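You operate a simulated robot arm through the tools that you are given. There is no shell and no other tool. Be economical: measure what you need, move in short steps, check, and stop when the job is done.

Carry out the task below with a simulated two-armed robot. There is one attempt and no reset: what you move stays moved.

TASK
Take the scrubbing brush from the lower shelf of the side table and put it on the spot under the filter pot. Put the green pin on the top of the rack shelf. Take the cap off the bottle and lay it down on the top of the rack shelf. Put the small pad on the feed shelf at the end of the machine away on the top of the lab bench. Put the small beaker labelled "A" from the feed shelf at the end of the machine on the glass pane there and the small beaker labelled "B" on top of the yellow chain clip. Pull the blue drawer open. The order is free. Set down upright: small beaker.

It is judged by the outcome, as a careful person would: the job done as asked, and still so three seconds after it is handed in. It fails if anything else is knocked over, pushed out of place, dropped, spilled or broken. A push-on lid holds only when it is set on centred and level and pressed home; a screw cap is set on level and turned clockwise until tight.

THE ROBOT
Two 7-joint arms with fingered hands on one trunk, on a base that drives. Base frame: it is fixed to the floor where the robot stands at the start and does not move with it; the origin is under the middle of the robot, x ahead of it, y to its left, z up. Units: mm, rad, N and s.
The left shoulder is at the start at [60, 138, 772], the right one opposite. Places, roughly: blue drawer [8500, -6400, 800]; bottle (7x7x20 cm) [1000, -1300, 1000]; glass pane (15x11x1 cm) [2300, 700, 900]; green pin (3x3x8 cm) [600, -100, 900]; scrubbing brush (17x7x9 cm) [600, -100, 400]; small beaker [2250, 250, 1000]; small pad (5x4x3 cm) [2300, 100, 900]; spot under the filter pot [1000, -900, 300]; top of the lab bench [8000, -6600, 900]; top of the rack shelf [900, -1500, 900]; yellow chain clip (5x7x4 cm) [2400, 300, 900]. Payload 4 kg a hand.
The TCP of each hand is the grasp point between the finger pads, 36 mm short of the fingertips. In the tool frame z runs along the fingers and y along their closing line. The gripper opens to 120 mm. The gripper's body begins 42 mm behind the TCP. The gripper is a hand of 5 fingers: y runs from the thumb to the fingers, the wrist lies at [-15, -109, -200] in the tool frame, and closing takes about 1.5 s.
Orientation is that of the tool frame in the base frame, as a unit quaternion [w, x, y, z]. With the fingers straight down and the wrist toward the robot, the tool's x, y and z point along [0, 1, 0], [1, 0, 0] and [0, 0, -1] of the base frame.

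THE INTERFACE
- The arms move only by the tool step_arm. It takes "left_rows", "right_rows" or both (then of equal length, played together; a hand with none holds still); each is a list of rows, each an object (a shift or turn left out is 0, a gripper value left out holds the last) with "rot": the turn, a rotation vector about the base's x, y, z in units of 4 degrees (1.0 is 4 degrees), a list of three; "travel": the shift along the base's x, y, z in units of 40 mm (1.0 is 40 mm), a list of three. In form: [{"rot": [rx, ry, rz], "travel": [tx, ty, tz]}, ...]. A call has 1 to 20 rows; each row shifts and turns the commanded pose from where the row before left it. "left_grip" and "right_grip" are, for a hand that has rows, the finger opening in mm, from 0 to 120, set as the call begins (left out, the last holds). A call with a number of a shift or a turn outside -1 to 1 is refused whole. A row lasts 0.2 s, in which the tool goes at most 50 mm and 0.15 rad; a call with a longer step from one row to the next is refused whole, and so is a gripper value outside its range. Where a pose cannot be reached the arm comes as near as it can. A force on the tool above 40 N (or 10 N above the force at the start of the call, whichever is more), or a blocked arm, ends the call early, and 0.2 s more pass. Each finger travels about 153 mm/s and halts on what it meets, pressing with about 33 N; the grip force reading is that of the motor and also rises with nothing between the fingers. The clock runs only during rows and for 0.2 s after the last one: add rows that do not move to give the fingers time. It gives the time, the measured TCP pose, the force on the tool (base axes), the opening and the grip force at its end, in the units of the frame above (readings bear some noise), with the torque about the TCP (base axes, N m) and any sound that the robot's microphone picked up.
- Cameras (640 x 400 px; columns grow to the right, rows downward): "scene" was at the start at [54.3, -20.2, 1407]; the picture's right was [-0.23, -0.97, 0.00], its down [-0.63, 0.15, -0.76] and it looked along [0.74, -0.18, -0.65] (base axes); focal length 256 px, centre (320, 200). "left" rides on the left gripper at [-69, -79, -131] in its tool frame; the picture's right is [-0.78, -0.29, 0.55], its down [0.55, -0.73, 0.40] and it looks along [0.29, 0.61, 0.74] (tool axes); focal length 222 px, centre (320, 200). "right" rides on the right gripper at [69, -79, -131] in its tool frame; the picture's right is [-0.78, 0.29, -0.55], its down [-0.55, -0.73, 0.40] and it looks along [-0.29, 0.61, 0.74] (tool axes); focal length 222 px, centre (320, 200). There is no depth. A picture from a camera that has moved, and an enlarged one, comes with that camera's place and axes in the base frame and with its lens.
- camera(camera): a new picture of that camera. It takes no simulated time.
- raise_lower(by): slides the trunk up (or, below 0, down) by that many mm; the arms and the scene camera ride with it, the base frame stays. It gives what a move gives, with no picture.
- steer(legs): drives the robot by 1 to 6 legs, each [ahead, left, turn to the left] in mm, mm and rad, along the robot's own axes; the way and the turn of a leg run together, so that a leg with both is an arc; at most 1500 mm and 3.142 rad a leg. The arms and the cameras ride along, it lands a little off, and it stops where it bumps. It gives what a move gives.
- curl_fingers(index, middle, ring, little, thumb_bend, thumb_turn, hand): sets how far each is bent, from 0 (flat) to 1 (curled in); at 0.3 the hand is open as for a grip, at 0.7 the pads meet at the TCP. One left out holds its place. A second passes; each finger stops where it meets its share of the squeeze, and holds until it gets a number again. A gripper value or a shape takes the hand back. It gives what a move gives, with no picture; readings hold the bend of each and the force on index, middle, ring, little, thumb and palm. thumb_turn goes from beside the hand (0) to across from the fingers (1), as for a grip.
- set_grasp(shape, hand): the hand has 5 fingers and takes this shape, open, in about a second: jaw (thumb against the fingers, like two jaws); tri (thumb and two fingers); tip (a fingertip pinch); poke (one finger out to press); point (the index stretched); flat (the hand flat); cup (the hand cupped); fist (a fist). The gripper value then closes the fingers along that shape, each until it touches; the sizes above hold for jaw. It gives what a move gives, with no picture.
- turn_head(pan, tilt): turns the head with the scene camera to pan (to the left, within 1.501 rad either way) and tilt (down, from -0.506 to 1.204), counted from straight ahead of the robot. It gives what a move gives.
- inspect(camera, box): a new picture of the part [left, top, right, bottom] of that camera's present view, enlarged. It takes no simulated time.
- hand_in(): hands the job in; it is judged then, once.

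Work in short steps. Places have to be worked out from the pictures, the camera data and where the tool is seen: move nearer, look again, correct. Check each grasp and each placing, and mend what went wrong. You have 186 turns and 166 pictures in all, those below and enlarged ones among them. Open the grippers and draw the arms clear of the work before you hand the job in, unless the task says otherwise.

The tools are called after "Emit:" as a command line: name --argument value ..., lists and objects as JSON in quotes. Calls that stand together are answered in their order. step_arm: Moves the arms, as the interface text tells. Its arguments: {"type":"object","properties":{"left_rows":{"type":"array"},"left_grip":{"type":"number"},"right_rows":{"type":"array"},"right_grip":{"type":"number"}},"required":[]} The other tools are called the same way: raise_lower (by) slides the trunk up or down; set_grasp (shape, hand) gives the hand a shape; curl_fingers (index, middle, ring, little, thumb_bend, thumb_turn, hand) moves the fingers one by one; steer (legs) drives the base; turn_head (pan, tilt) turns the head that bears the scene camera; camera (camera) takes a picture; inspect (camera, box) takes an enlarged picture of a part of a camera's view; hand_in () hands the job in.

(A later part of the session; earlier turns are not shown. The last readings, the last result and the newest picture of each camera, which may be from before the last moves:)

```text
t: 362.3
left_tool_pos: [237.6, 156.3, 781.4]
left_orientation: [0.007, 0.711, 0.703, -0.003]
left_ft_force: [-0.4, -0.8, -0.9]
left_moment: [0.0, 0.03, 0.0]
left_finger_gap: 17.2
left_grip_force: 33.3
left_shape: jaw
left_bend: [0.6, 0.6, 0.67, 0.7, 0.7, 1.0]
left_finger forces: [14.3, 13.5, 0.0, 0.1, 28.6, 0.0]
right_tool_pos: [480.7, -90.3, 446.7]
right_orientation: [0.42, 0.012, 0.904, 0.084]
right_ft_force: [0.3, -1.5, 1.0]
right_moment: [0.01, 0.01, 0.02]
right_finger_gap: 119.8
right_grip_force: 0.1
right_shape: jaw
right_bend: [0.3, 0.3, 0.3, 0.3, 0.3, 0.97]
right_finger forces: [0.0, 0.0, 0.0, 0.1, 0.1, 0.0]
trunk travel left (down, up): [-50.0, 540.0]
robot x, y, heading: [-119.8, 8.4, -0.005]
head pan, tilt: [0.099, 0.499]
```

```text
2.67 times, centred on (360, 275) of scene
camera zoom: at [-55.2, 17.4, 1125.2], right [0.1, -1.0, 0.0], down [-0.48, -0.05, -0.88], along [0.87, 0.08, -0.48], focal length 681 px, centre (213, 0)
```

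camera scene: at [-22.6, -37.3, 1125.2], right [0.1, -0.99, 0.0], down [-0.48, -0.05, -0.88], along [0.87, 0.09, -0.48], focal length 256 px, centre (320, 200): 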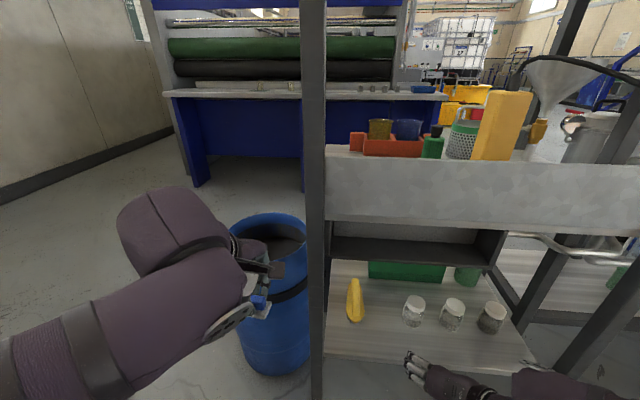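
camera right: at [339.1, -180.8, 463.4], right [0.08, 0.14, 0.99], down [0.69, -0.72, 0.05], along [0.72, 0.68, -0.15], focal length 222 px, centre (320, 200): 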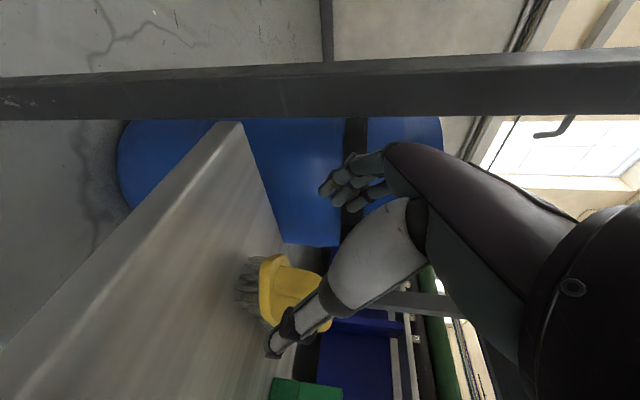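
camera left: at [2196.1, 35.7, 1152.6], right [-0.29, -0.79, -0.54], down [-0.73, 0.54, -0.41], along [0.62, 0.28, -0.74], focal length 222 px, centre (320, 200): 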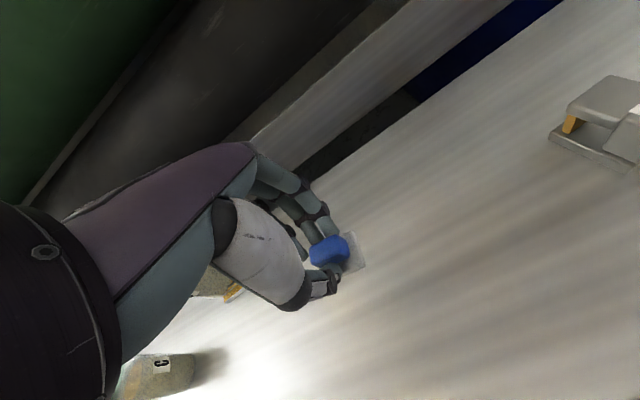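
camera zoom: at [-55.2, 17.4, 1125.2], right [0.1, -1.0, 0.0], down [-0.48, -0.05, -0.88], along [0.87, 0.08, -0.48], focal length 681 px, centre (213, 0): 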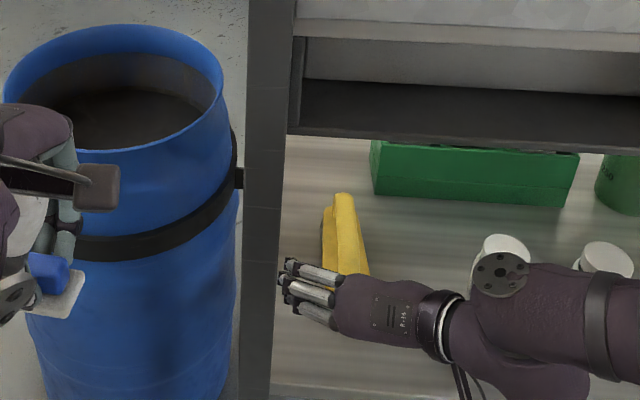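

The brush toe is centred at y≈−103, z 365–420. I shift the hand 10 mm right and 25 mm down, then drive in.

Emit:
step_arm --right_rows '[{"travel": [0, -0.15, -0.3]}, {"travel": [0, -0.1, -0.32]}, {}]'

Emit:
steer --legs '[[100, 0, 0.005]]'

Emit:
camera --camera "right"

Emit:
inspect --camera "scene" --box '[280, 240, 440, 340]'

```text
t: 363.1
left_tool_pos: [236.4, 157.7, 780.7]
left_orientation: [0.008, 0.711, 0.703, -0.003]
left_ft_force: [0.5, -0.9, 0.0]
left_moment: [0.03, 0.0, 0.02]
left_finger_gap: 17.3
left_grip_force: 33.2
left_shape: jaw
left_bend: [0.6, 0.6, 0.67, 0.7, 0.7, 1.0]
left_finger forces: [14.3, 13.5, 0.1, 0.0, 28.7, 0.1]
right_tool_pos: [479.5, -100.5, 421.3]
right_orientation: [0.42, 0.011, 0.903, 0.084]
right_ft_force: [0.0, -0.2, -0.7]
right_moment: [0.0, 0.01, 0.04]
right_finger_gap: 119.8
right_grip_force: 0.1
right_shape: jaw
right_bend: [0.3, 0.3, 0.3, 0.3, 0.3, 0.97]
right_finger forces: [0.0, 0.0, 0.0, 0.1, 0.0, 0.0]
trunk travel left (down, up): [-50.0, 540.0]
robot x, y, heading: [-119.4, 4.8, -0.003]
head pan, tilt: [0.099, 0.499]
```

```text
t: 364.3
left_tool_pos: [335.4, 157.8, 780.0]
left_orientation: [0.007, 0.709, 0.705, -0.003]
left_ft_force: [-0.4, -0.1, -0.4]
left_moment: [0.01, 0.0, 0.01]
left_finger_gap: 17.2
left_grip_force: 32.7
left_shape: jaw
left_bend: [0.6, 0.6, 0.67, 0.7, 0.7, 1.0]
left_finger forces: [14.3, 13.5, 0.0, 0.1, 28.7, 0.0]
right_tool_pos: [579.1, -98.4, 422.3]
right_orientation: [0.419, 0.01, 0.904, 0.085]
right_ft_force: [0.4, 0.9, -0.4]
right_moment: [0.04, 0.0, -0.02]
right_finger_gap: 119.8
right_grip_force: 0.0
right_shape: jaw
right_bend: [0.3, 0.3, 0.3, 0.3, 0.3, 0.97]
right_finger forces: [0.0, 0.0, 0.1, 0.0, 0.0, 0.0]
trunk travel left (down, up): [-50.0, 540.0]
robot x, y, heading: [-19.7, 7.9, 0.003]
head pan, tilt: [0.099, 0.499]
```

```text
26 pictures are left
camera right: at [438.3, -189.4, 439.2], right [0.08, 0.14, 0.99], down [0.7, -0.72, 0.05], along [0.71, 0.68, -0.15], focal length 222 px, centre (320, 200)
```

right: 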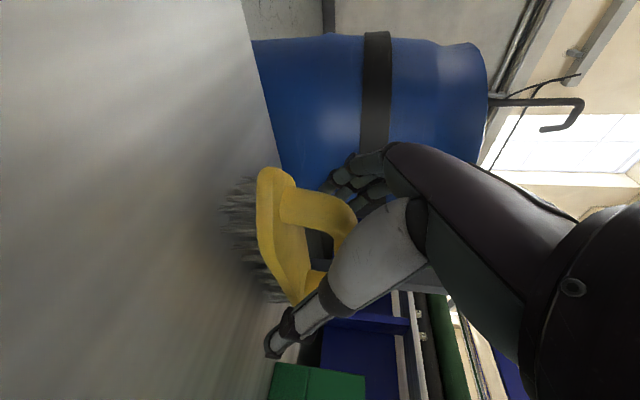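

```text
4.00 times, centred on (360, 290) of scene
camera zoom: at [43.5, 17.6, 1125.2], right [0.1, -0.99, 0.0], down [-0.48, -0.05, -0.88], along [0.87, 0.09, -0.48], focal length 1022 px, centre (160, -160)
```

zoom: 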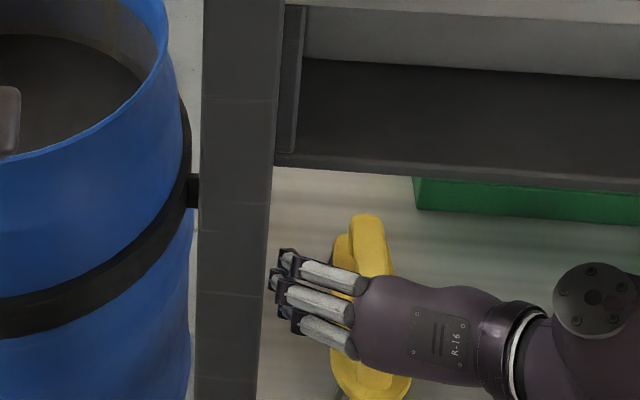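

The brush handle lies between fingers and thumb. I go 30 mm further for a more central grip, then close.

Emit:
steer --legs '[[30, 0, 0]]'

Emit:
step_arm --right_rows '[{}, {}, {}, {}, {}, {}, {}, {}]' --right_grip 0

Emit:
camera --camera "right"

```text
t: 365.1
left_tool_pos: [365.9, 158.1, 781.0]
left_orientation: [0.007, 0.71, 0.704, -0.003]
left_ft_force: [1.0, -0.5, -0.2]
left_moment: [0.0, 0.01, 0.05]
left_finger_gap: 17.0
left_grip_force: 33.0
left_shape: jaw
left_bend: [0.6, 0.6, 0.67, 0.7, 0.7, 1.0]
left_finger forces: [14.4, 13.5, 0.0, 0.0, 28.8, 0.1]
right_tool_pos: [609.8, -97.4, 422.0]
right_orientation: [0.42, 0.01, 0.903, 0.085]
right_ft_force: [-0.3, -0.3, -0.9]
right_moment: [0.0, 0.01, 0.01]
right_finger_gap: 120.1
right_grip_force: 0.1
right_shape: jaw
right_bend: [0.3, 0.3, 0.3, 0.3, 0.3, 0.97]
right_finger forces: [0.1, 0.0, 0.0, 0.1, 0.0, 0.0]
trunk travel left (down, up): [-50.0, 540.0]
robot x, y, heading: [11.5, 12.6, 0.003]
head pan, tilt: [0.099, 0.499]
```

```text
t: 366.9
left_tool_pos: [366.1, 157.5, 782.3]
left_orientation: [0.007, 0.709, 0.705, -0.002]
left_ft_force: [0.1, 0.1, -0.3]
left_moment: [0.01, -0.02, 0.01]
left_finger_gap: 17.1
left_grip_force: 33.1
left_shape: jaw
left_bend: [0.6, 0.6, 0.67, 0.7, 0.7, 1.0]
left_finger forces: [14.3, 13.5, 0.0, 0.0, 28.7, 0.0]
right_tool_pos: [610.2, -97.2, 421.9]
right_orientation: [0.42, 0.01, 0.904, 0.085]
right_ft_force: [0.1, -0.4, 8.6]
right_moment: [-0.23, -0.23, -0.13]
right_finger_gap: 21.4
right_grip_force: 32.7
right_shape: jaw
right_bend: [0.51, 0.7, 0.57, 0.7, 0.69, 1.0]
right_finger forces: [17.1, 4.4, 3.6, 5.5, 28.5, 0.0]
trunk travel left (down, up): [-50.0, 540.0]
robot x, y, heading: [10.7, 6.6, 0.003]
head pan, tilt: [0.099, 0.499]
```

```text
24 pictures are left
camera right: at [468.8, -189.2, 439.6], right [0.07, 0.14, 0.99], down [0.7, -0.72, 0.05], along [0.71, 0.69, -0.15], focal length 222 px, centre (320, 200)
```

right: 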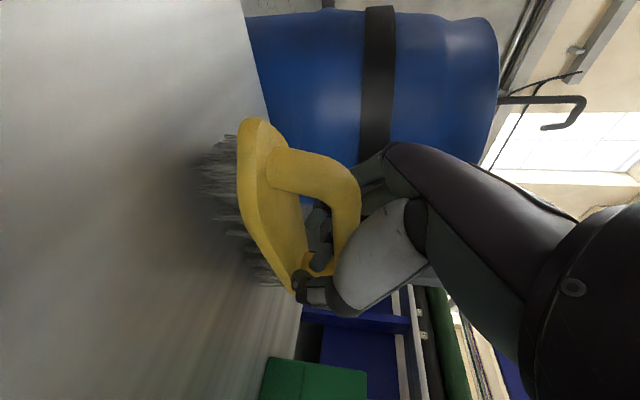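

A firm grip on the handle. I raise the trunk 60 mm to lift the brush off the shelf and back straight out, then check.

Emit:
raise_lower --by 60

Emit:
steer --legs '[[-480, 0, 0]]'

Emit:
turn_head --pan 0 --tilt 0.6

Emit:
camera --camera "scene"

```text
t: 367.9
left_tool_pos: [367.0, 157.6, 834.7]
left_orientation: [0.004, 0.709, 0.705, -0.003]
left_ft_force: [-0.2, 0.1, -0.7]
left_moment: [0.0, 0.02, -0.04]
left_finger_gap: 17.2
left_grip_force: 33.1
left_shape: jaw
left_bend: [0.6, 0.6, 0.67, 0.7, 0.7, 1.0]
left_finger forces: [14.3, 13.5, 0.0, 0.0, 28.7, 0.0]
right_tool_pos: [592.2, -93.8, 449.2]
right_orientation: [0.393, 0.009, 0.915, 0.093]
right_ft_force: [0.0, 1.2, -1.6]
right_moment: [-0.01, -0.02, 0.02]
right_finger_gap: 20.8
right_grip_force: 33.4
right_shape: jaw
right_bend: [0.51, 0.7, 0.58, 0.69, 0.69, 1.0]
right_finger forces: [18.6, 4.6, 3.5, 0.9, 26.5, 0.0]
trunk travel left (down, up): [-110.0, 480.0]
robot x, y, heading: [11.4, 12.1, 0.004]
head pan, tilt: [0.099, 0.499]
```

```text
t: 370.8
left_tool_pos: [-124.6, 156.0, 840.7]
left_orientation: [0.008, 0.713, 0.701, -0.002]
left_ft_force: [-0.2, 0.0, 0.0]
left_moment: [0.04, -0.02, -0.02]
left_finger_gap: 17.0
left_grip_force: 33.2
left_shape: jaw
left_bend: [0.6, 0.6, 0.67, 0.7, 0.7, 1.0]
left_finger forces: [14.4, 13.5, 0.0, 0.0, 28.5, 0.0]
right_tool_pos: [115.7, -103.2, 481.5]
right_orientation: [0.42, 0.014, 0.904, 0.083]
right_ft_force: [0.2, 0.1, -0.8]
right_moment: [0.02, -0.01, -0.01]
right_finger_gap: 10.0
right_grip_force: 33.0
right_shape: jaw
right_bend: [0.74, 0.7, 0.7, 0.69, 0.79, 1.0]
right_finger forces: [0.1, 0.0, 0.0, 0.0, 0.7, 0.1]
trunk travel left (down, up): [-110.0, 480.0]
robot x, y, heading: [-482.6, 9.6, -0.006]
head pan, tilt: [0.099, 0.499]
```

```text
t: 371.5
left_tool_pos: [-125.2, 155.9, 840.4]
left_orientation: [0.008, 0.713, 0.701, -0.003]
left_ft_force: [-0.2, 0.0, 0.0]
left_moment: [0.0, -0.01, 0.01]
left_finger_gap: 17.0
left_grip_force: 33.3
left_shape: jaw
left_bend: [0.6, 0.6, 0.67, 0.7, 0.7, 1.0]
left_finger forces: [14.3, 13.5, 0.0, 0.0, 28.6, 0.0]
right_tool_pos: [114.6, -102.8, 482.1]
right_orientation: [0.421, 0.014, 0.903, 0.082]
right_ft_force: [0.4, 1.1, -1.2]
right_moment: [0.04, 0.03, -0.02]
right_finger_gap: 10.2
right_grip_force: 32.6
right_shape: jaw
right_bend: [0.74, 0.7, 0.7, 0.69, 0.79, 1.0]
right_finger forces: [0.0, 0.0, 0.1, 0.1, 0.5, 0.0]
trunk travel left (down, up): [-110.0, 480.0]
robot x, y, heading: [-480.2, 11.0, -0.007]
head pan, tilt: [0.0, 0.6]
```

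```text
23 pictures are left
camera scene: at [-420.3, 10.1, 1176.2], right [-0.01, -1.0, 0.0], down [-0.56, 0.01, -0.83], along [0.83, -0.01, -0.56], focal length 256 px, centre (320, 200)
```

scene: 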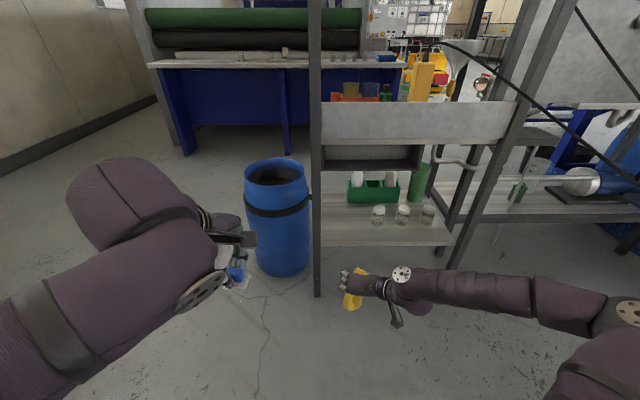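

Grip force has vanished, so the brush may have slipped. I look closely.

Emit:
inspect --camera "scene" --box '[300, 240, 420, 315]'

Emit:
camera --camera "right"

```text
5.33 times, centred on (360, 278) of scene
camera zoom: at [-420.3, 10.1, 1176.2], right [-0.01, -1.0, 0.0], down [-0.56, 0.01, -0.83], along [0.83, -0.01, -0.56], focal length 1362 px, centre (107, -213)
```

zoom: 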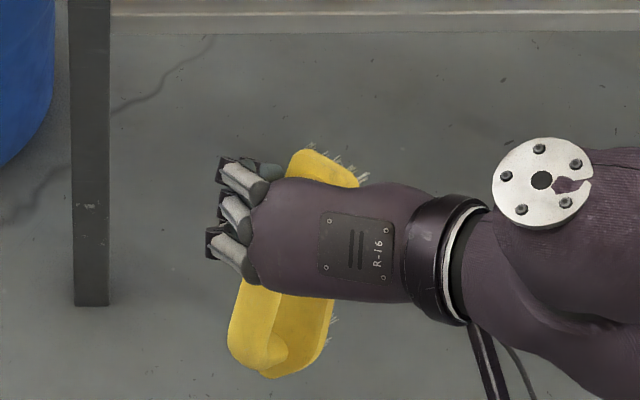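

```text
21 pictures are left
camera right: at [-25.7, -192.1, 499.1], right [0.08, 0.14, 0.99], down [0.69, -0.72, 0.05], along [0.72, 0.68, -0.15], focal length 222 px, centre (320, 200)
```

right: 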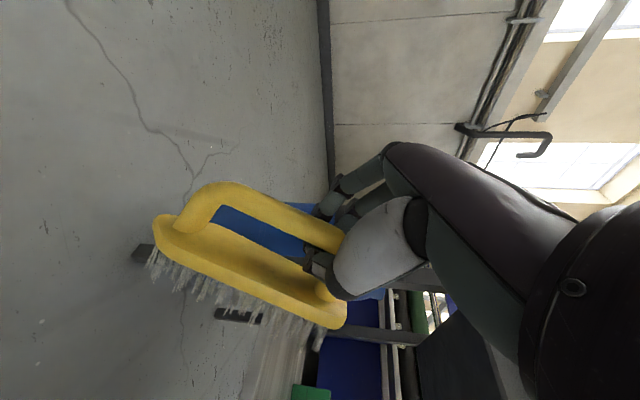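

The handle is still caged between the closed thumb and fingers, so it cannot drop. I drive around to the back of the rack, arm pointing along the corridor.

Emit:
steer --legs '[[0, 990, 0.007], [1000, 0, 0], [780, 0, 0], [0, 0, -1.57], [0, 200, 0], [1000, 0, 0]]'

Emit:
turn_head --pan -0.3 --tilt 0.6

Emit:
camera --camera "scene"

```text
t: 395.0
left_tool_pos: [1616.0, -341.4, 842.1]
left_orientation: [0.003, 1.0, -0.007, -0.008]
left_ft_force: [0.4, 0.6, -0.6]
left_moment: [-0.01, 0.0, -0.02]
left_finger_gap: 17.3
left_grip_force: 33.2
left_shape: jaw
left_bend: [0.6, 0.6, 0.67, 0.7, 0.7, 1.0]
left_finger forces: [14.1, 13.4, 0.0, 0.0, 28.2, 0.0]
right_tool_pos: [1359.1, -583.7, 482.3]
right_orientation: [0.357, 0.647, 0.63, -0.237]
right_ft_force: [0.9, 0.1, -2.0]
right_moment: [0.04, 0.01, 0.03]
right_finger_gap: 10.1
right_grip_force: 32.9
right_shape: jaw
right_bend: [0.74, 0.7, 0.7, 0.69, 0.79, 1.0]
right_finger forces: [0.1, 0.0, 0.1, 0.0, 0.7, 0.0]
trunk travel left (down, up): [-110.0, 480.0]
robot x, y, heading: [1471.5, 15.7, -1.572]
head pan, tilt: [0.0, 0.6]
```

```text
t: 395.8
left_tool_pos: [1616.8, -341.2, 842.2]
left_orientation: [0.004, 1.0, -0.006, -0.007]
left_ft_force: [0.0, 0.3, -0.1]
left_moment: [-0.01, 0.01, 0.02]
left_finger_gap: 16.9
left_grip_force: 33.4
left_shape: jaw
left_bend: [0.6, 0.6, 0.67, 0.7, 0.7, 1.0]
left_finger forces: [14.2, 13.4, 0.1, 0.0, 28.1, 0.1]
right_tool_pos: [1359.7, -584.0, 482.2]
right_orientation: [0.356, 0.648, 0.63, -0.238]
right_ft_force: [0.0, 0.2, -1.8]
right_moment: [-0.01, 0.03, 0.01]
right_finger_gap: 10.1
right_grip_force: 33.3
right_shape: jaw
right_bend: [0.74, 0.7, 0.7, 0.69, 0.79, 1.0]
right_finger forces: [0.1, 0.0, 0.0, 0.0, 0.7, 0.0]
trunk travel left (down, up): [-110.0, 480.0]
robot x, y, heading: [1470.1, 11.5, -1.574]
head pan, tilt: [-0.3, 0.6]
```

```text
20 pictures are left
camera scene: at [1444.7, -41.5, 1176.1], right [-0.95, 0.3, 0.0], down [0.17, 0.54, -0.82], along [-0.25, -0.79, -0.57], focal length 256 px, centre (320, 200)
```

scene: 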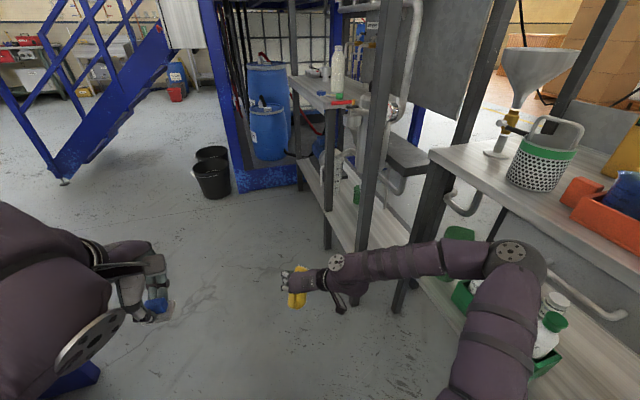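

The brush is still held. The right elbow needs clearance from the rack, so I shift left first, then go down the corridor and turn to face the rack.

Emit:
steer --legs '[[0, 180, 0], [650, 0, 0], [0, 250, 0], [365, 0, 0], [0, 0, -1.57]]'

Emit:
turn_head --pan -0.15 --tilt 0.6

Emit:
camera --camera "scene"

```text
t: 401.6
left_tool_pos: [1943.3, -993.7, 837.2]
left_orientation: [-0.008, 1.0, -0.009, -0.001]
left_ft_force: [-3.1, -6.5, -2.6]
left_moment: [0.64, -0.3, 0.05]
left_finger_gap: 17.4
left_grip_force: 33.3
left_shape: jaw
left_bend: [0.6, 0.6, 0.67, 0.7, 0.7, 1.0]
left_finger forces: [14.4, 13.2, 0.0, 0.1, 28.1, 0.0]
right_tool_pos: [1683.7, -1229.0, 482.3]
right_orientation: [0.355, 0.652, 0.626, -0.237]
right_ft_force: [0.3, 1.4, 1.5]
right_moment: [0.01, -0.02, -0.02]
right_finger_gap: 10.3
right_grip_force: 32.9
right_shape: jaw
right_bend: [0.74, 0.7, 0.7, 0.69, 0.79, 1.0]
right_finger forces: [0.1, 0.1, 0.1, 0.0, 0.8, 0.0]
trunk travel left (down, up): [-110.0, 480.0]
robot x, y, heading: [1799.9, -632.9, -1.589]
head pan, tilt: [-0.3, 0.6]
stopped in leg 3: the robot was blocked; the commanded pose is now the measured one
```

```text
t: 402.3
left_tool_pos: [1942.5, -993.4, 837.1]
left_orientation: [-0.007, 1.0, -0.008, 0.001]
left_ft_force: [-0.7, -0.7, -0.4]
left_moment: [-0.02, 0.01, 0.01]
left_finger_gap: 16.8
left_grip_force: 33.1
left_shape: jaw
left_bend: [0.6, 0.6, 0.67, 0.7, 0.7, 1.0]
left_finger forces: [14.3, 13.2, 0.0, 0.0, 28.2, 0.0]
right_tool_pos: [1683.9, -1229.0, 479.4]
right_orientation: [0.357, 0.654, 0.624, -0.236]
right_ft_force: [-0.2, -0.2, -1.1]
right_moment: [0.0, 0.01, 0.02]
right_finger_gap: 10.2
right_grip_force: 33.1
right_shape: jaw
right_bend: [0.74, 0.7, 0.7, 0.69, 0.79, 1.0]
right_finger forces: [0.0, 0.1, 0.1, 0.0, 0.6, 0.0]
trunk travel left (down, up): [-110.0, 480.0]
robot x, y, heading: [1804.3, -632.2, -1.588]
head pan, tilt: [-0.15, 0.6]
```

```text
19 pictures are left
camera scene: at [1766.0, -691.7, 1176.5], right [-0.99, 0.17, -0.02], down [0.11, 0.56, -0.82], along [-0.12, -0.81, -0.57], focal length 256 px, centre (320, 200)
```

scene: 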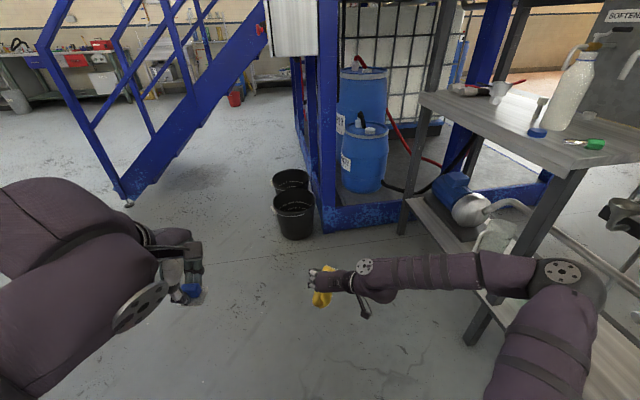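

The left elbow brushed the machine end. I step right, go forward past it, then shift left and turn to face the rack.

Emit:
steer --legs '[[0, -70, 0], [390, 0, 0], [0, 160, 0], [0, 0, -1.553]]'

Emit:
turn_head --pan -0.1 --tilt 0.6

Emit:
camera --camera "scene"

```text
t: 410.1
left_tool_pos: [1537.0, -1186.9, 834.9]
left_orientation: [-0.008, 0.715, -0.699, -0.004]
left_ft_force: [0.8, 0.0, 0.3]
left_moment: [0.0, -0.01, -0.01]
left_finger_gap: 16.9
left_grip_force: 33.2
left_shape: jaw
left_bend: [0.6, 0.6, 0.67, 0.7, 0.7, 1.0]
left_finger forces: [14.1, 13.0, 0.0, 0.1, 27.7, 0.0]
right_tool_pos: [1289.7, -931.9, 481.5]
right_orientation: [0.087, 0.904, 0.002, -0.418]
right_ft_force: [-0.2, 0.2, -1.3]
right_moment: [-0.01, 0.01, 0.01]
right_finger_gap: 10.4
right_grip_force: 32.7
right_shape: jaw
right_bend: [0.74, 0.7, 0.7, 0.69, 0.79, 1.0]
right_finger forces: [0.0, 0.1, 0.1, 0.1, 0.7, 0.0]
trunk travel left (down, up): [-110.0, 480.0]
robot x, y, heading: [1887.6, -1021.9, -3.116]
head pan, tilt: [-0.15, 0.6]
```

```text
t: 410.7
left_tool_pos: [1536.6, -1186.4, 835.8]
left_orientation: [-0.007, 0.716, -0.698, -0.004]
left_ft_force: [-1.1, 0.4, 0.0]
left_moment: [-0.03, -0.03, 0.02]
left_finger_gap: 16.8
left_grip_force: 32.7
left_shape: jaw
left_bend: [0.6, 0.6, 0.67, 0.7, 0.7, 1.0]
left_finger forces: [14.1, 12.9, 0.0, 0.0, 27.8, 0.0]
right_tool_pos: [1288.4, -931.9, 480.7]
right_orientation: [0.087, 0.905, 0.001, -0.417]
right_ft_force: [-0.2, 0.0, -1.5]
right_moment: [-0.02, 0.0, -0.04]
right_finger_gap: 9.9
right_grip_force: 33.6
right_shape: jaw
right_bend: [0.74, 0.7, 0.7, 0.69, 0.79, 1.0]
right_finger forces: [0.1, 0.1, 0.1, 0.0, 0.6, 0.1]
trunk travel left (down, up): [-110.0, 480.0]
robot x, y, heading: [1890.1, -1022.3, -3.118]
head pan, tilt: [-0.099, 0.6]
```

```text
18 pictures are left
camera scene: at [1832.5, -1013.7, 1176.1], right [0.07, 1.0, 0.0], down [0.56, -0.04, -0.82], along [-0.82, 0.06, -0.57], focal length 256 px, centre (320, 200)
```

scene: 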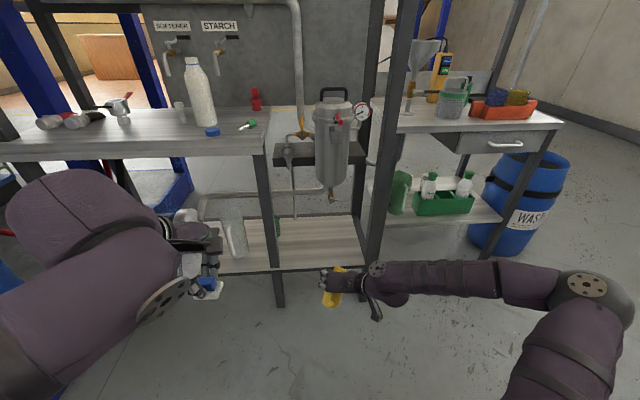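

The spot under the pot outlet is about (958, −900, 290). The bay is open. I align the heading, shift right a little and drive in.

Emit:
steer --legs '[[0, 0, -0.022], [0, 14, 0], [310, 0, 0]]'

Emit:
camera --camera "scene"

```text
t: 413.5
left_tool_pos: [1225.3, -1192.5, 835.2]
left_orientation: [-0.008, 0.707, -0.707, -0.004]
left_ft_force: [0.2, -0.1, -0.4]
left_moment: [0.0, -0.01, 0.01]
left_finger_gap: 16.8
left_grip_force: 33.2
left_shape: jaw
left_bend: [0.6, 0.6, 0.67, 0.7, 0.7, 1.0]
left_finger forces: [14.1, 13.0, 0.1, 0.0, 27.8, 0.0]
right_tool_pos: [982.8, -931.9, 481.4]
right_orientation: [0.082, 0.904, -0.008, -0.419]
right_ft_force: [-0.8, -0.6, -2.1]
right_moment: [-0.05, 0.01, -0.01]
right_finger_gap: 10.3
right_grip_force: 32.7
right_shape: jaw
right_bend: [0.74, 0.7, 0.7, 0.69, 0.79, 1.0]
right_finger forces: [0.0, 0.1, 0.1, 0.0, 0.6, 0.0]
trunk travel left (down, up): [-110.0, 480.0]
robot x, y, heading: [1580.5, -1037.0, -3.139]
head pan, tilt: [-0.099, 0.6]
```

```text
17 pictures are left
camera scene: at [1524.5, -1027.6, 1176.1], right [0.1, 1.0, 0.0], down [0.56, -0.05, -0.83], along [-0.82, 0.08, -0.56], focal length 256 px, centre (320, 200)
```

scene: 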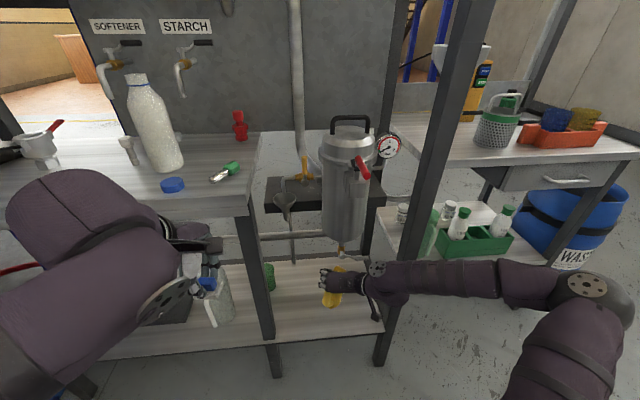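

The arm passes in front of the post and the brush is inside the bay. I shift 25 mm right and lower the trunk 90 mm.

Emit:
steer --legs '[[0, -27, 0]]'

Emit:
raise_lower --by -90

Emit:
inspect --camera "scene" --box '[240, 200, 400, 300]'

Emit:
camera --camera "right"

```text
t: 414.3
left_tool_pos: [1224.5, -1165.3, 836.4]
left_orientation: [0.008, -0.707, 0.707, 0.004]
left_ft_force: [0.1, -0.5, -0.9]
left_moment: [0.02, -0.02, 0.04]
left_finger_gap: 16.9
left_grip_force: 33.0
left_shape: jaw
left_bend: [0.6, 0.6, 0.67, 0.7, 0.7, 1.0]
left_finger forces: [14.0, 13.0, 0.0, 0.1, 27.8, 0.0]
right_tool_pos: [983.1, -905.7, 482.1]
right_orientation: [0.082, 0.904, -0.008, -0.419]
right_ft_force: [0.1, -0.7, -2.0]
right_moment: [-0.01, 0.0, 0.0]
right_finger_gap: 10.3
right_grip_force: 32.6
right_shape: jaw
right_bend: [0.74, 0.7, 0.7, 0.69, 0.79, 1.0]
right_finger forces: [0.1, 0.1, 0.1, 0.1, 0.7, 0.0]
trunk travel left (down, up): [-110.0, 480.0]
robot x, y, heading: [1581.8, -1008.8, -3.141]
head pan, tilt: [-0.099, 0.6]
```

```text
t: 415.5
left_tool_pos: [1223.9, -1166.8, 744.8]
left_orientation: [-0.007, 0.707, -0.707, -0.004]
left_ft_force: [0.6, -0.6, -0.5]
left_moment: [0.02, 0.01, 0.0]
left_finger_gap: 17.1
left_grip_force: 32.6
left_shape: jaw
left_bend: [0.6, 0.6, 0.67, 0.7, 0.7, 1.0]
left_finger forces: [14.0, 13.0, 0.0, 0.0, 27.8, 0.0]
right_tool_pos: [982.8, -904.7, 390.9]
right_orientation: [0.082, 0.904, -0.008, -0.419]
right_ft_force: [0.6, 0.3, -1.8]
right_moment: [0.0, -0.02, 0.01]
right_finger_gap: 10.1
right_grip_force: 33.2
right_shape: jaw
right_bend: [0.74, 0.7, 0.7, 0.69, 0.79, 1.0]
right_finger forces: [0.1, 2.3, 0.3, 0.0, 0.5, 0.1]
trunk travel left (down, up): [-20.0, 570.0]
robot x, y, heading: [1580.0, -1008.0, -3.139]
head pan, tilt: [-0.099, 0.6]
```

```text
4.00 times, centred on (320, 250) of scene
camera zoom: at [1524.3, -1000.4, 1086.1], right [0.1, 1.0, 0.0], down [0.56, -0.06, -0.82], along [-0.82, 0.08, -0.57], focal length 1022 px, centre (320, 0)
```

zoom: 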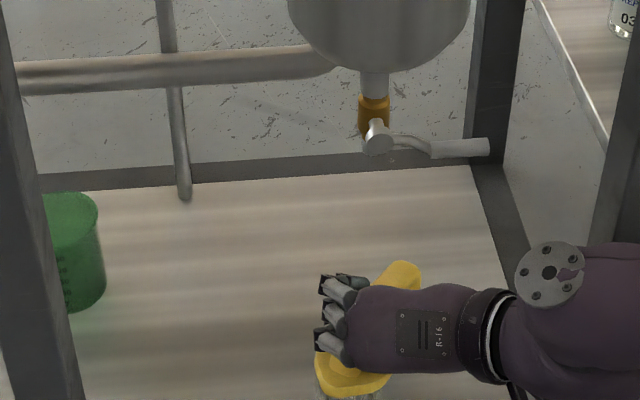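

```text
15 pictures are left
camera right: at [1123.0, -815.3, 409.7], right [-0.08, -0.14, 0.99], down [-0.7, 0.72, 0.05], along [-0.71, -0.68, -0.16], focal length 222 px, centre (320, 200)
```

right: 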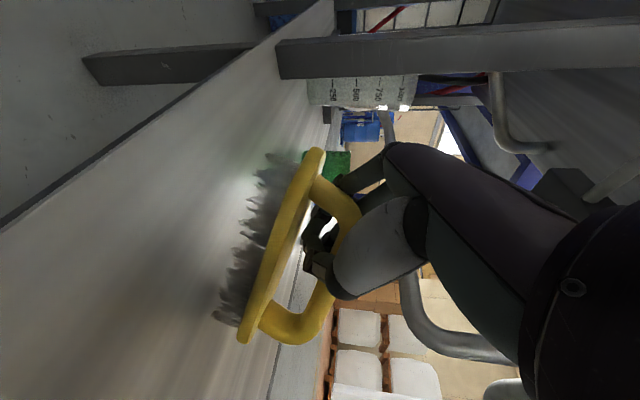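

The brush is already standing flat on its bristles. The pot outlet triangulates to (936, −898), about 40 mm further in. I lift slightly, move 32 mm forward, and lower again.

Emit:
raise_lower --by 25

Emit:
steer --legs '[[34, 0, 0]]'

Emit:
raise_lower --by -27

Emit:
inspect --camera "scene" --box '[240, 200, 400, 300]'

```text
t: 416.2
left_tool_pos: [1225.1, -1165.8, 771.0]
left_orientation: [-0.008, 0.707, -0.707, -0.004]
left_ft_force: [0.2, -0.6, -0.5]
left_moment: [0.0, 0.02, 0.0]
left_finger_gap: 16.8
left_grip_force: 32.8
left_shape: jaw
left_bend: [0.6, 0.6, 0.67, 0.7, 0.7, 1.0]
left_finger forces: [14.1, 13.0, 0.0, 0.0, 27.9, 0.0]
right_tool_pos: [982.7, -905.2, 416.3]
right_orientation: [0.082, 0.905, -0.008, -0.418]
right_ft_force: [1.1, 0.0, -1.8]
right_moment: [-0.03, -0.01, -0.02]
right_finger_gap: 10.0
right_grip_force: 32.5
right_shape: jaw
right_bend: [0.74, 0.7, 0.7, 0.69, 0.79, 1.0]
right_finger forces: [0.0, 0.1, 0.1, 0.0, 0.8, 0.1]
trunk travel left (down, up): [-45.0, 545.0]
robot x, y, heading: [1577.7, -1013.2, -3.135]
head pan, tilt: [-0.099, 0.6]
```

```text
t: 417.2
left_tool_pos: [1197.6, -1165.3, 769.7]
left_orientation: [0.009, -0.706, 0.708, 0.004]
left_ft_force: [0.1, 0.1, 0.3]
left_moment: [-0.03, -0.01, -0.03]
left_finger_gap: 17.0
left_grip_force: 33.4
left_shape: jaw
left_bend: [0.6, 0.6, 0.67, 0.7, 0.7, 1.0]
left_finger forces: [14.3, 13.1, 0.0, 0.0, 27.9, 0.1]
right_tool_pos: [967.5, -906.1, 411.0]
right_orientation: [0.083, 0.909, -0.01, -0.409]
right_ft_force: [-0.2, 0.5, -1.0]
right_moment: [-0.02, -0.01, 0.03]
right_finger_gap: 10.2
right_grip_force: 33.0
right_shape: jaw
right_bend: [0.74, 0.7, 0.7, 0.69, 0.79, 1.0]
right_finger forces: [0.3, 0.1, 0.2, 0.1, 0.6, 0.1]
trunk travel left (down, up): [-45.0, 545.0]
robot x, y, heading: [1548.9, -1010.6, 3.138]
head pan, tilt: [-0.099, 0.6]
stopped in leg 1: the robot was blocked; the commanded pose is now the measured one
```

```text
t: 417.9
left_tool_pos: [1197.8, -1165.3, 743.3]
left_orientation: [0.008, -0.705, 0.709, 0.005]
left_ft_force: [-0.1, 0.4, -0.9]
left_moment: [0.0, -0.02, -0.03]
left_finger_gap: 16.9
left_grip_force: 32.8
left_shape: jaw
left_bend: [0.6, 0.6, 0.67, 0.7, 0.7, 1.0]
left_finger forces: [14.2, 13.1, 0.0, 0.1, 27.7, 0.1]
right_tool_pos: [968.3, -906.3, 383.8]
right_orientation: [0.084, 0.909, -0.01, -0.408]
right_ft_force: [0.5, 0.8, -1.1]
right_moment: [0.01, 0.0, -0.04]
right_finger_gap: 9.9
right_grip_force: 33.5
right_shape: jaw
right_bend: [0.74, 0.7, 0.7, 0.69, 0.79, 1.0]
right_finger forces: [0.0, 0.3, 0.1, 0.0, 0.6, 0.0]
trunk travel left (down, up): [-18.0, 572.0]
robot x, y, heading: [1552.1, -1009.3, 3.141]
head pan, tilt: [-0.099, 0.6]
```

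```text
4.00 times, centred on (320, 250) of scene
camera zoom: at [1498.4, -1000.1, 1083.9], right [0.1, 0.99, 0.0], down [0.56, -0.06, -0.83], along [-0.82, 0.08, -0.56], focal length 1022 px, centre (320, 0)
```

zoom: 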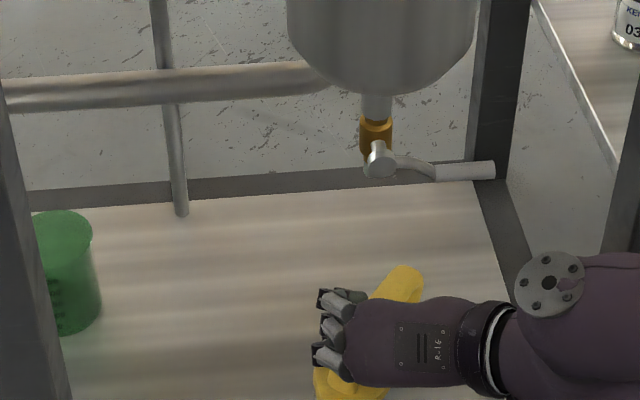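

The forearm touched the post, so I stop there; the brush stands on the shelf right below the pot. I open the hand and look before pulling out.

Emit:
step_arm --right_rows '[{}, {}, {}, {}]' --right_grip 120

Emit:
camera --camera "right"

```text
t: 418.9
left_tool_pos: [1198.4, -1165.1, 743.4]
left_orientation: [0.008, -0.706, 0.708, 0.004]
left_ft_force: [-0.5, -0.8, -0.3]
left_moment: [-0.02, 0.02, 0.01]
left_finger_gap: 17.1
left_grip_force: 33.6
left_shape: jaw
left_bend: [0.6, 0.6, 0.67, 0.7, 0.7, 1.0]
left_finger forces: [14.2, 13.0, 0.0, 0.0, 27.7, 0.1]
right_tool_pos: [967.7, -906.0, 382.8]
right_orientation: [0.083, 0.909, -0.011, -0.409]
right_ft_force: [-0.2, -0.6, 0.0]
right_moment: [0.0, 0.01, -0.02]
right_finger_gap: 119.6
right_grip_force: 0.0
right_shape: jaw
right_bend: [0.3, 0.3, 0.3, 0.3, 0.3, 0.97]
right_finger forces: [0.1, 0.1, 0.0, 0.0, 0.0, 0.1]
trunk travel left (down, up): [-18.0, 572.0]
robot x, y, heading: [1552.4, -1006.8, 3.142]
head pan, tilt: [-0.099, 0.6]
```

```text
13 pictures are left
camera right: at [1107.0, -815.7, 405.3], right [-0.1, -0.14, 0.98], down [-0.7, 0.72, 0.03], along [-0.71, -0.68, -0.17], focal length 222 px, centre (320, 200)
```

right: 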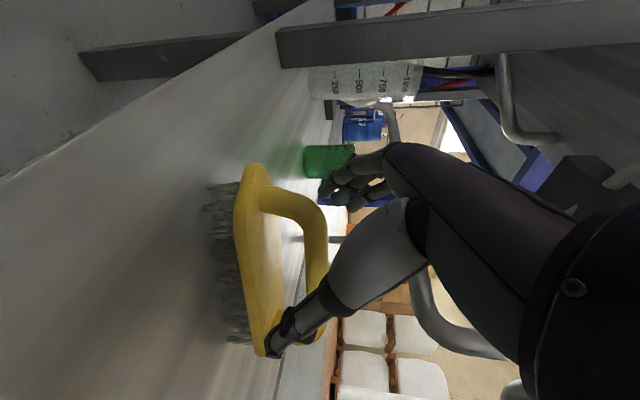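

The brush stands free, handle between the open fingers. I raise 90 mm to clear it, then reverse out.

Emit:
raise_lower --by 90

Emit:
steer --legs '[[-350, 0, 0]]'

Emit:
camera --camera "scene"

```text
t: 420.1
left_tool_pos: [1197.8, -1164.3, 835.1]
left_orientation: [0.007, -0.706, 0.708, 0.004]
left_ft_force: [0.9, 0.1, -2.0]
left_moment: [-0.02, 0.03, -0.02]
left_finger_gap: 16.9
left_grip_force: 32.8
left_shape: jaw
left_bend: [0.6, 0.6, 0.67, 0.7, 0.7, 1.0]
left_finger forces: [14.3, 12.9, 0.1, 0.0, 27.8, 0.1]
right_tool_pos: [966.5, -905.9, 475.4]
right_orientation: [0.083, 0.908, -0.01, -0.411]
right_ft_force: [-0.5, -0.6, 0.7]
right_moment: [0.03, 0.0, 0.02]
right_finger_gap: 119.6
right_grip_force: 0.1
right_shape: jaw
right_bend: [0.3, 0.3, 0.3, 0.3, 0.3, 0.97]
right_finger forces: [0.1, 0.0, 0.1, 0.1, 0.0, 0.0]
trunk travel left (down, up): [-108.0, 482.0]
robot x, y, heading: [1553.6, -1011.5, 3.139]
head pan, tilt: [-0.099, 0.6]
```

```text
t: 422.4
left_tool_pos: [1549.7, -1165.5, 833.1]
left_orientation: [0.008, -0.706, 0.708, 0.004]
left_ft_force: [-0.8, -0.2, -0.4]
left_moment: [-0.01, 0.01, 0.01]
left_finger_gap: 16.8
left_grip_force: 32.7
left_shape: jaw
left_bend: [0.6, 0.6, 0.67, 0.7, 0.7, 1.0]
left_finger forces: [14.2, 13.0, 0.0, 0.0, 27.8, 0.0]
right_tool_pos: [1317.9, -908.3, 474.2]
right_orientation: [0.083, 0.908, -0.009, -0.41]
right_ft_force: [0.5, -1.0, 0.2]
right_moment: [0.02, 0.02, 0.0]
right_finger_gap: 119.5
right_grip_force: 0.1
right_shape: jaw
right_bend: [0.3, 0.3, 0.3, 0.3, 0.3, 0.97]
right_finger forces: [0.0, 0.0, 0.0, 0.1, 0.1, 0.0]
trunk travel left (down, up): [-108.0, 482.0]
robot x, y, heading: [1905.8, -1007.8, -3.135]
head pan, tilt: [-0.099, 0.6]
```

```text
12 pictures are left
camera scene: at [1850.3, -1000.4, 1174.1], right [0.1, 1.0, 0.0], down [0.56, -0.06, -0.82], along [-0.82, 0.08, -0.57], focal length 256 px, centre (320, 200)
```

scene: 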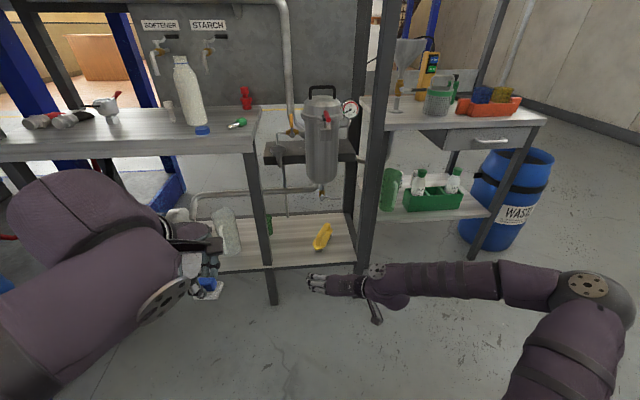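

The brush sits below the filter pot. I raise the trunk, restore the right hand's plain orientation, and turn to head for the lab bench.

Emit:
raise_lower --by 300

Emit:
step_arm --right_rows '[{"rot": [-0.302, -0.455, -0.829]}, {"rot": [-0.302, -0.455, -0.829]}, {"rot": [-0.302, -0.455, -0.829]}, {"rot": [-0.302, -0.455, -0.829]}, {"rot": [-0.302, -0.455, -0.829]}, {"rot": [-0.302, -0.455, -0.829]}, {"rot": [-0.302, -0.455, -0.829]}, {"rot": [-0.302, -0.455, -0.829]}, {"rot": [-0.302, -0.455, -0.829]}, {"rot": [-0.302, -0.455, -0.829]}, {"rot": [-0.302, -0.455, -0.829]}, {"rot": [-0.302, -0.455, -0.829]}, {"rot": [-0.302, -0.455, -0.829]}, {"rot": [-0.302, -0.455, -0.829]}, {"rot": [-0.302, -0.455, -0.829]}, {"rot": [-0.302, -0.455, -0.829]}, {"rot": [-0.302, -0.455, -0.829]}, {"rot": [-0.302, -0.455, -0.829]}, {"rot": [-0.302, -0.455, -0.829]}, {"rot": [-0.302, -0.455, -0.829]}]'

Emit:
step_arm --right_rows '[{"rot": [-0.302, -0.455, -0.829], "travel": [0.5, 0, 0.5]}, {"rot": [-0.302, -0.455, -0.829], "travel": [0.5, 0, 0.5]}, {"rot": [-0.302, -0.455, -0.829], "travel": [0.5, 0, 0.5]}, {"rot": [-0.302, -0.455, -0.829], "travel": [0.5, 0, 0.5]}, {"rot": [-0.302, -0.455, -0.829], "travel": [0.5, 0, 0.5]}, {"travel": [1, 0, 0.5]}, {"travel": [1, 0, 0.5]}, {}]'

Emit:
steer --legs '[[0, 0, 1.57], [0, 0, 0.9]]'

Emit:
turn_head --pan 0.0 --tilt 0.15

Emit:
camera --camera "scene"

```text
t: 425.4
left_tool_pos: [1550.3, -1165.2, 1132.7]
left_orientation: [0.008, -0.707, 0.708, 0.004]
left_ft_force: [-0.4, 0.1, -0.1]
left_moment: [-0.01, -0.03, -0.01]
left_finger_gap: 16.9
left_grip_force: 33.2
left_shape: jaw
left_bend: [0.6, 0.6, 0.67, 0.7, 0.7, 1.0]
left_finger forces: [14.2, 12.9, 0.0, 0.1, 27.7, 0.0]
right_tool_pos: [1319.2, -907.1, 774.4]
right_orientation: [0.084, 0.908, -0.009, -0.41]
right_ft_force: [0.3, -0.2, 0.1]
right_moment: [0.03, -0.02, -0.02]
right_finger_gap: 119.7
right_grip_force: 0.0
right_shape: jaw
right_bend: [0.3, 0.3, 0.3, 0.3, 0.3, 0.97]
right_finger forces: [0.1, 0.0, 0.1, 0.0, 0.1, 0.1]
trunk travel left (down, up): [-408.0, 182.0]
robot x, y, heading: [1906.8, -1008.1, -3.141]
head pan, tilt: [-0.099, 0.6]
```

```text
t: 429.6
left_tool_pos: [1550.5, -1166.8, 1134.8]
left_orientation: [0.009, -0.706, 0.708, 0.004]
left_ft_force: [-1.1, 0.5, -1.0]
left_moment: [-0.03, -0.03, -0.01]
left_finger_gap: 16.9
left_grip_force: 33.0
left_shape: jaw
left_bend: [0.6, 0.6, 0.67, 0.7, 0.7, 1.0]
left_finger forces: [14.1, 13.0, 0.0, 0.0, 27.7, 0.0]
right_tool_pos: [1318.9, -908.5, 775.1]
right_orientation: [0.02, 0.797, -0.597, -0.091]
right_ft_force: [-0.2, 0.2, -0.3]
right_moment: [-0.02, 0.01, 0.02]
right_finger_gap: 119.9
right_grip_force: 0.1
right_shape: jaw
right_bend: [0.3, 0.3, 0.3, 0.3, 0.3, 0.97]
right_finger forces: [0.1, 0.1, 0.2, 0.1, 0.1, 0.0]
trunk travel left (down, up): [-408.0, 182.0]
robot x, y, heading: [1909.6, -1012.2, -3.139]
head pan, tilt: [-0.099, 0.6]
```

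```text
t: 431.4
left_tool_pos: [1550.2, -1165.8, 1135.1]
left_orientation: [0.008, -0.707, 0.708, 0.004]
left_ft_force: [-0.7, -0.5, 0.1]
left_moment: [-0.01, 0.01, 0.0]
left_finger_gap: 17.1
left_grip_force: 33.2
left_shape: jaw
left_bend: [0.6, 0.6, 0.67, 0.7, 0.7, 1.0]
left_finger forces: [14.3, 13.0, 0.0, 0.0, 27.6, 0.1]
right_tool_pos: [1498.8, -907.6, 916.6]
right_orientation: [-0.001, -0.706, 0.708, -0.001]
right_ft_force: [-0.3, -0.9, -1.1]
right_moment: [0.02, -0.02, 0.03]
right_finger_gap: 119.7
right_grip_force: 0.0
right_shape: jaw
right_bend: [0.3, 0.3, 0.3, 0.3, 0.3, 0.97]
right_finger forces: [0.0, 0.0, 0.0, 0.1, 0.0, 0.0]
trunk travel left (down, up): [-408.0, 182.0]
robot x, y, heading: [1909.2, -1013.7, -3.138]
head pan, tilt: [-0.099, 0.6]
```

```text
t: 437.9
left_tool_pos: [2282.8, -1109.3, 1133.3]
left_orientation: [0.001, 0.902, 0.432, -0.009]
left_ft_force: [-0.6, -0.5, -0.4]
left_moment: [0.04, 0.01, -0.01]
left_finger_gap: 16.4
left_grip_force: 32.8
left_shape: jaw
left_bend: [0.61, 0.6, 0.67, 0.7, 0.71, 1.0]
left_finger forces: [14.7, 14.1, 0.0, 0.0, 26.2, 0.0]
right_tool_pos: [2162.4, -1343.3, 917.2]
right_orientation: [-0.001, 0.902, 0.432, 0.001]
right_ft_force: [-0.3, -0.1, 0.1]
right_moment: [-0.01, 0.01, 0.0]
right_finger_gap: 119.8
right_grip_force: 0.0
right_shape: jaw
right_bend: [0.3, 0.3, 0.3, 0.3, 0.3, 0.97]
right_finger forces: [0.0, 0.0, 0.0, 0.0, 0.1, 0.0]
trunk travel left (down, up): [-408.0, 182.0]
robot x, y, heading: [1904.6, -1008.5, -0.673]
head pan, tilt: [-0.099, 0.6]
```

```text
t: 438.8
left_tool_pos: [2283.7, -1109.1, 1133.3]
left_orientation: [0.001, 0.901, 0.433, -0.01]
left_ft_force: [0.5, 0.4, 0.9]
left_moment: [-0.03, 0.0, 0.02]
left_finger_gap: 16.4
left_grip_force: 32.9
left_shape: jaw
left_bend: [0.61, 0.6, 0.67, 0.7, 0.71, 1.0]
left_finger forces: [14.7, 14.0, 0.1, 0.1, 26.2, 0.1]
right_tool_pos: [2163.1, -1342.7, 916.1]
right_orientation: [-0.001, 0.902, 0.431, 0.003]
right_ft_force: [-0.4, -0.7, 0.3]
right_moment: [0.0, -0.02, -0.01]
right_finger_gap: 120.1
right_grip_force: 0.1
right_shape: jaw
right_bend: [0.3, 0.3, 0.3, 0.3, 0.3, 0.97]
right_finger forces: [0.0, 0.0, 0.0, 0.0, 0.1, 0.0]
trunk travel left (down, up): [-408.0, 182.0]
robot x, y, heading: [1907.3, -1006.7, -0.678]
head pan, tilt: [0.0, 0.15]
```

```text
11 pictures are left
camera scene: at [1957.5, -1048.4, 1515.5], right [-0.62, -0.78, 0.0], down [-0.12, 0.09, -0.99], along [0.77, -0.62, -0.15], focal length 256 px, centre (320, 200)
```

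scene: 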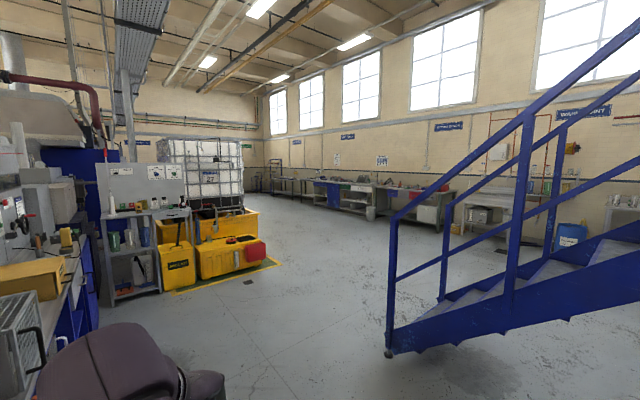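

The lab bench with the blue drawers is ahead, between the stairs and the yellow crates. I drive there via (4600, −3300).

Emit:
steer --legs '[[0, 0, -0.028], [1500, 0, 0], [1500, 0, 0], [537, 0, 0], [0, 0, 0.179]]'

```text
t: 457.1
left_tool_pos: [4983.7, -3365.3, 1134.3]
left_orientation: [0.002, 0.867, 0.499, -0.01]
left_ft_force: [-0.3, 0.0, -0.2]
left_moment: [-0.01, 0.0, -0.01]
left_finger_gap: 16.1
left_grip_force: 32.8
left_shape: jaw
left_bend: [0.61, 0.6, 0.67, 0.7, 0.71, 1.0]
left_finger forces: [14.8, 13.9, 0.1, 0.0, 26.1, 0.1]
right_tool_pos: [4900.3, -3616.4, 916.5]
right_orientation: [-0.001, 0.867, 0.498, 0.003]
right_ft_force: [-0.4, 0.1, -0.1]
right_moment: [0.0, 0.0, 0.0]
right_finger_gap: 120.1
right_grip_force: 0.2
right_shape: jaw
right_bend: [0.3, 0.3, 0.3, 0.3, 0.3, 0.97]
right_finger forces: [0.1, 0.0, 0.1, 0.0, 0.1, 0.1]
trunk travel left (down, up): [-408.0, 182.0]
robot x, y, heading: [4595.4, -3321.8, -0.526]
head pan, tilt: [0.0, 0.15]
```

On track. Continuing to the bench front and turning to face −y.

Emit:
steer --legs '[[1500, 0, 0], [1500, 0, 0], [1200, 0, 0], [0, 0, -1.045]]'

Emit:
turn_head --pan 0.0 --tilt 0.5

Emit:
camera --camera "scene"

```text
t: 479.9
left_tool_pos: [8290.3, -5977.2, 1132.6]
left_orientation: [-0.004, 1.0, -0.015, -0.008]
left_ft_force: [0.2, 0.7, 0.0]
left_moment: [-0.02, -0.02, 0.03]
left_finger_gap: 16.3
left_grip_force: 33.4
left_shape: jaw
left_bend: [0.62, 0.6, 0.67, 0.7, 0.71, 1.0]
left_finger forces: [14.7, 13.7, 0.0, 0.1, 25.7, 0.0]
right_tool_pos: [8031.9, -6020.3, 916.5]
right_orientation: [0.001, 1.0, -0.017, 0.001]
right_ft_force: [-0.2, -0.3, 0.4]
right_moment: [-0.01, -0.01, -0.02]
right_finger_gap: 119.9
right_grip_force: 0.1
right_shape: jaw
right_bend: [0.3, 0.3, 0.3, 0.3, 0.3, 0.97]
right_finger forces: [0.1, 0.0, 0.0, 0.0, 0.0, 0.0]
trunk travel left (down, up): [-408.0, 182.0]
robot x, y, heading: [8148.0, -5612.2, -1.603]
head pan, tilt: [0.0, 0.15]
```

```text
t: 480.8
left_tool_pos: [8290.5, -5976.5, 1132.8]
left_orientation: [-0.004, 1.0, -0.016, -0.008]
left_ft_force: [-0.6, 0.1, -0.8]
left_moment: [-0.01, 0.02, 0.01]
left_finger_gap: 16.4
left_grip_force: 33.5
left_shape: jaw
left_bend: [0.62, 0.6, 0.67, 0.7, 0.71, 1.0]
left_finger forces: [14.7, 13.7, 0.0, 0.0, 25.6, 0.0]
right_tool_pos: [8031.7, -6021.8, 917.0]
right_orientation: [0.0, 1.0, -0.018, 0.002]
right_ft_force: [-0.2, 0.1, -0.2]
right_moment: [0.01, 0.02, 0.0]
right_finger_gap: 120.0
right_grip_force: 0.1
right_shape: jaw
right_bend: [0.3, 0.3, 0.3, 0.3, 0.3, 0.97]
right_finger forces: [0.0, 0.1, 0.0, 0.0, 0.0, 0.1]
trunk travel left (down, up): [-408.0, 182.0]
robot x, y, heading: [8148.4, -5616.6, -1.596]
head pan, tilt: [0.0, 0.499]
```

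```text
10 pictures are left
camera scene: at [8144.9, -5676.9, 1483.3], right [-1.0, 0.03, 0.0], down [0.01, 0.48, -0.88], along [-0.03, -0.88, -0.48], focal length 256 px, centre (320, 200)
```

scene: 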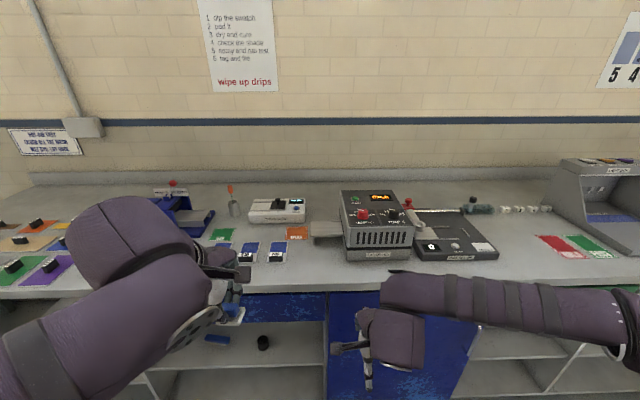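

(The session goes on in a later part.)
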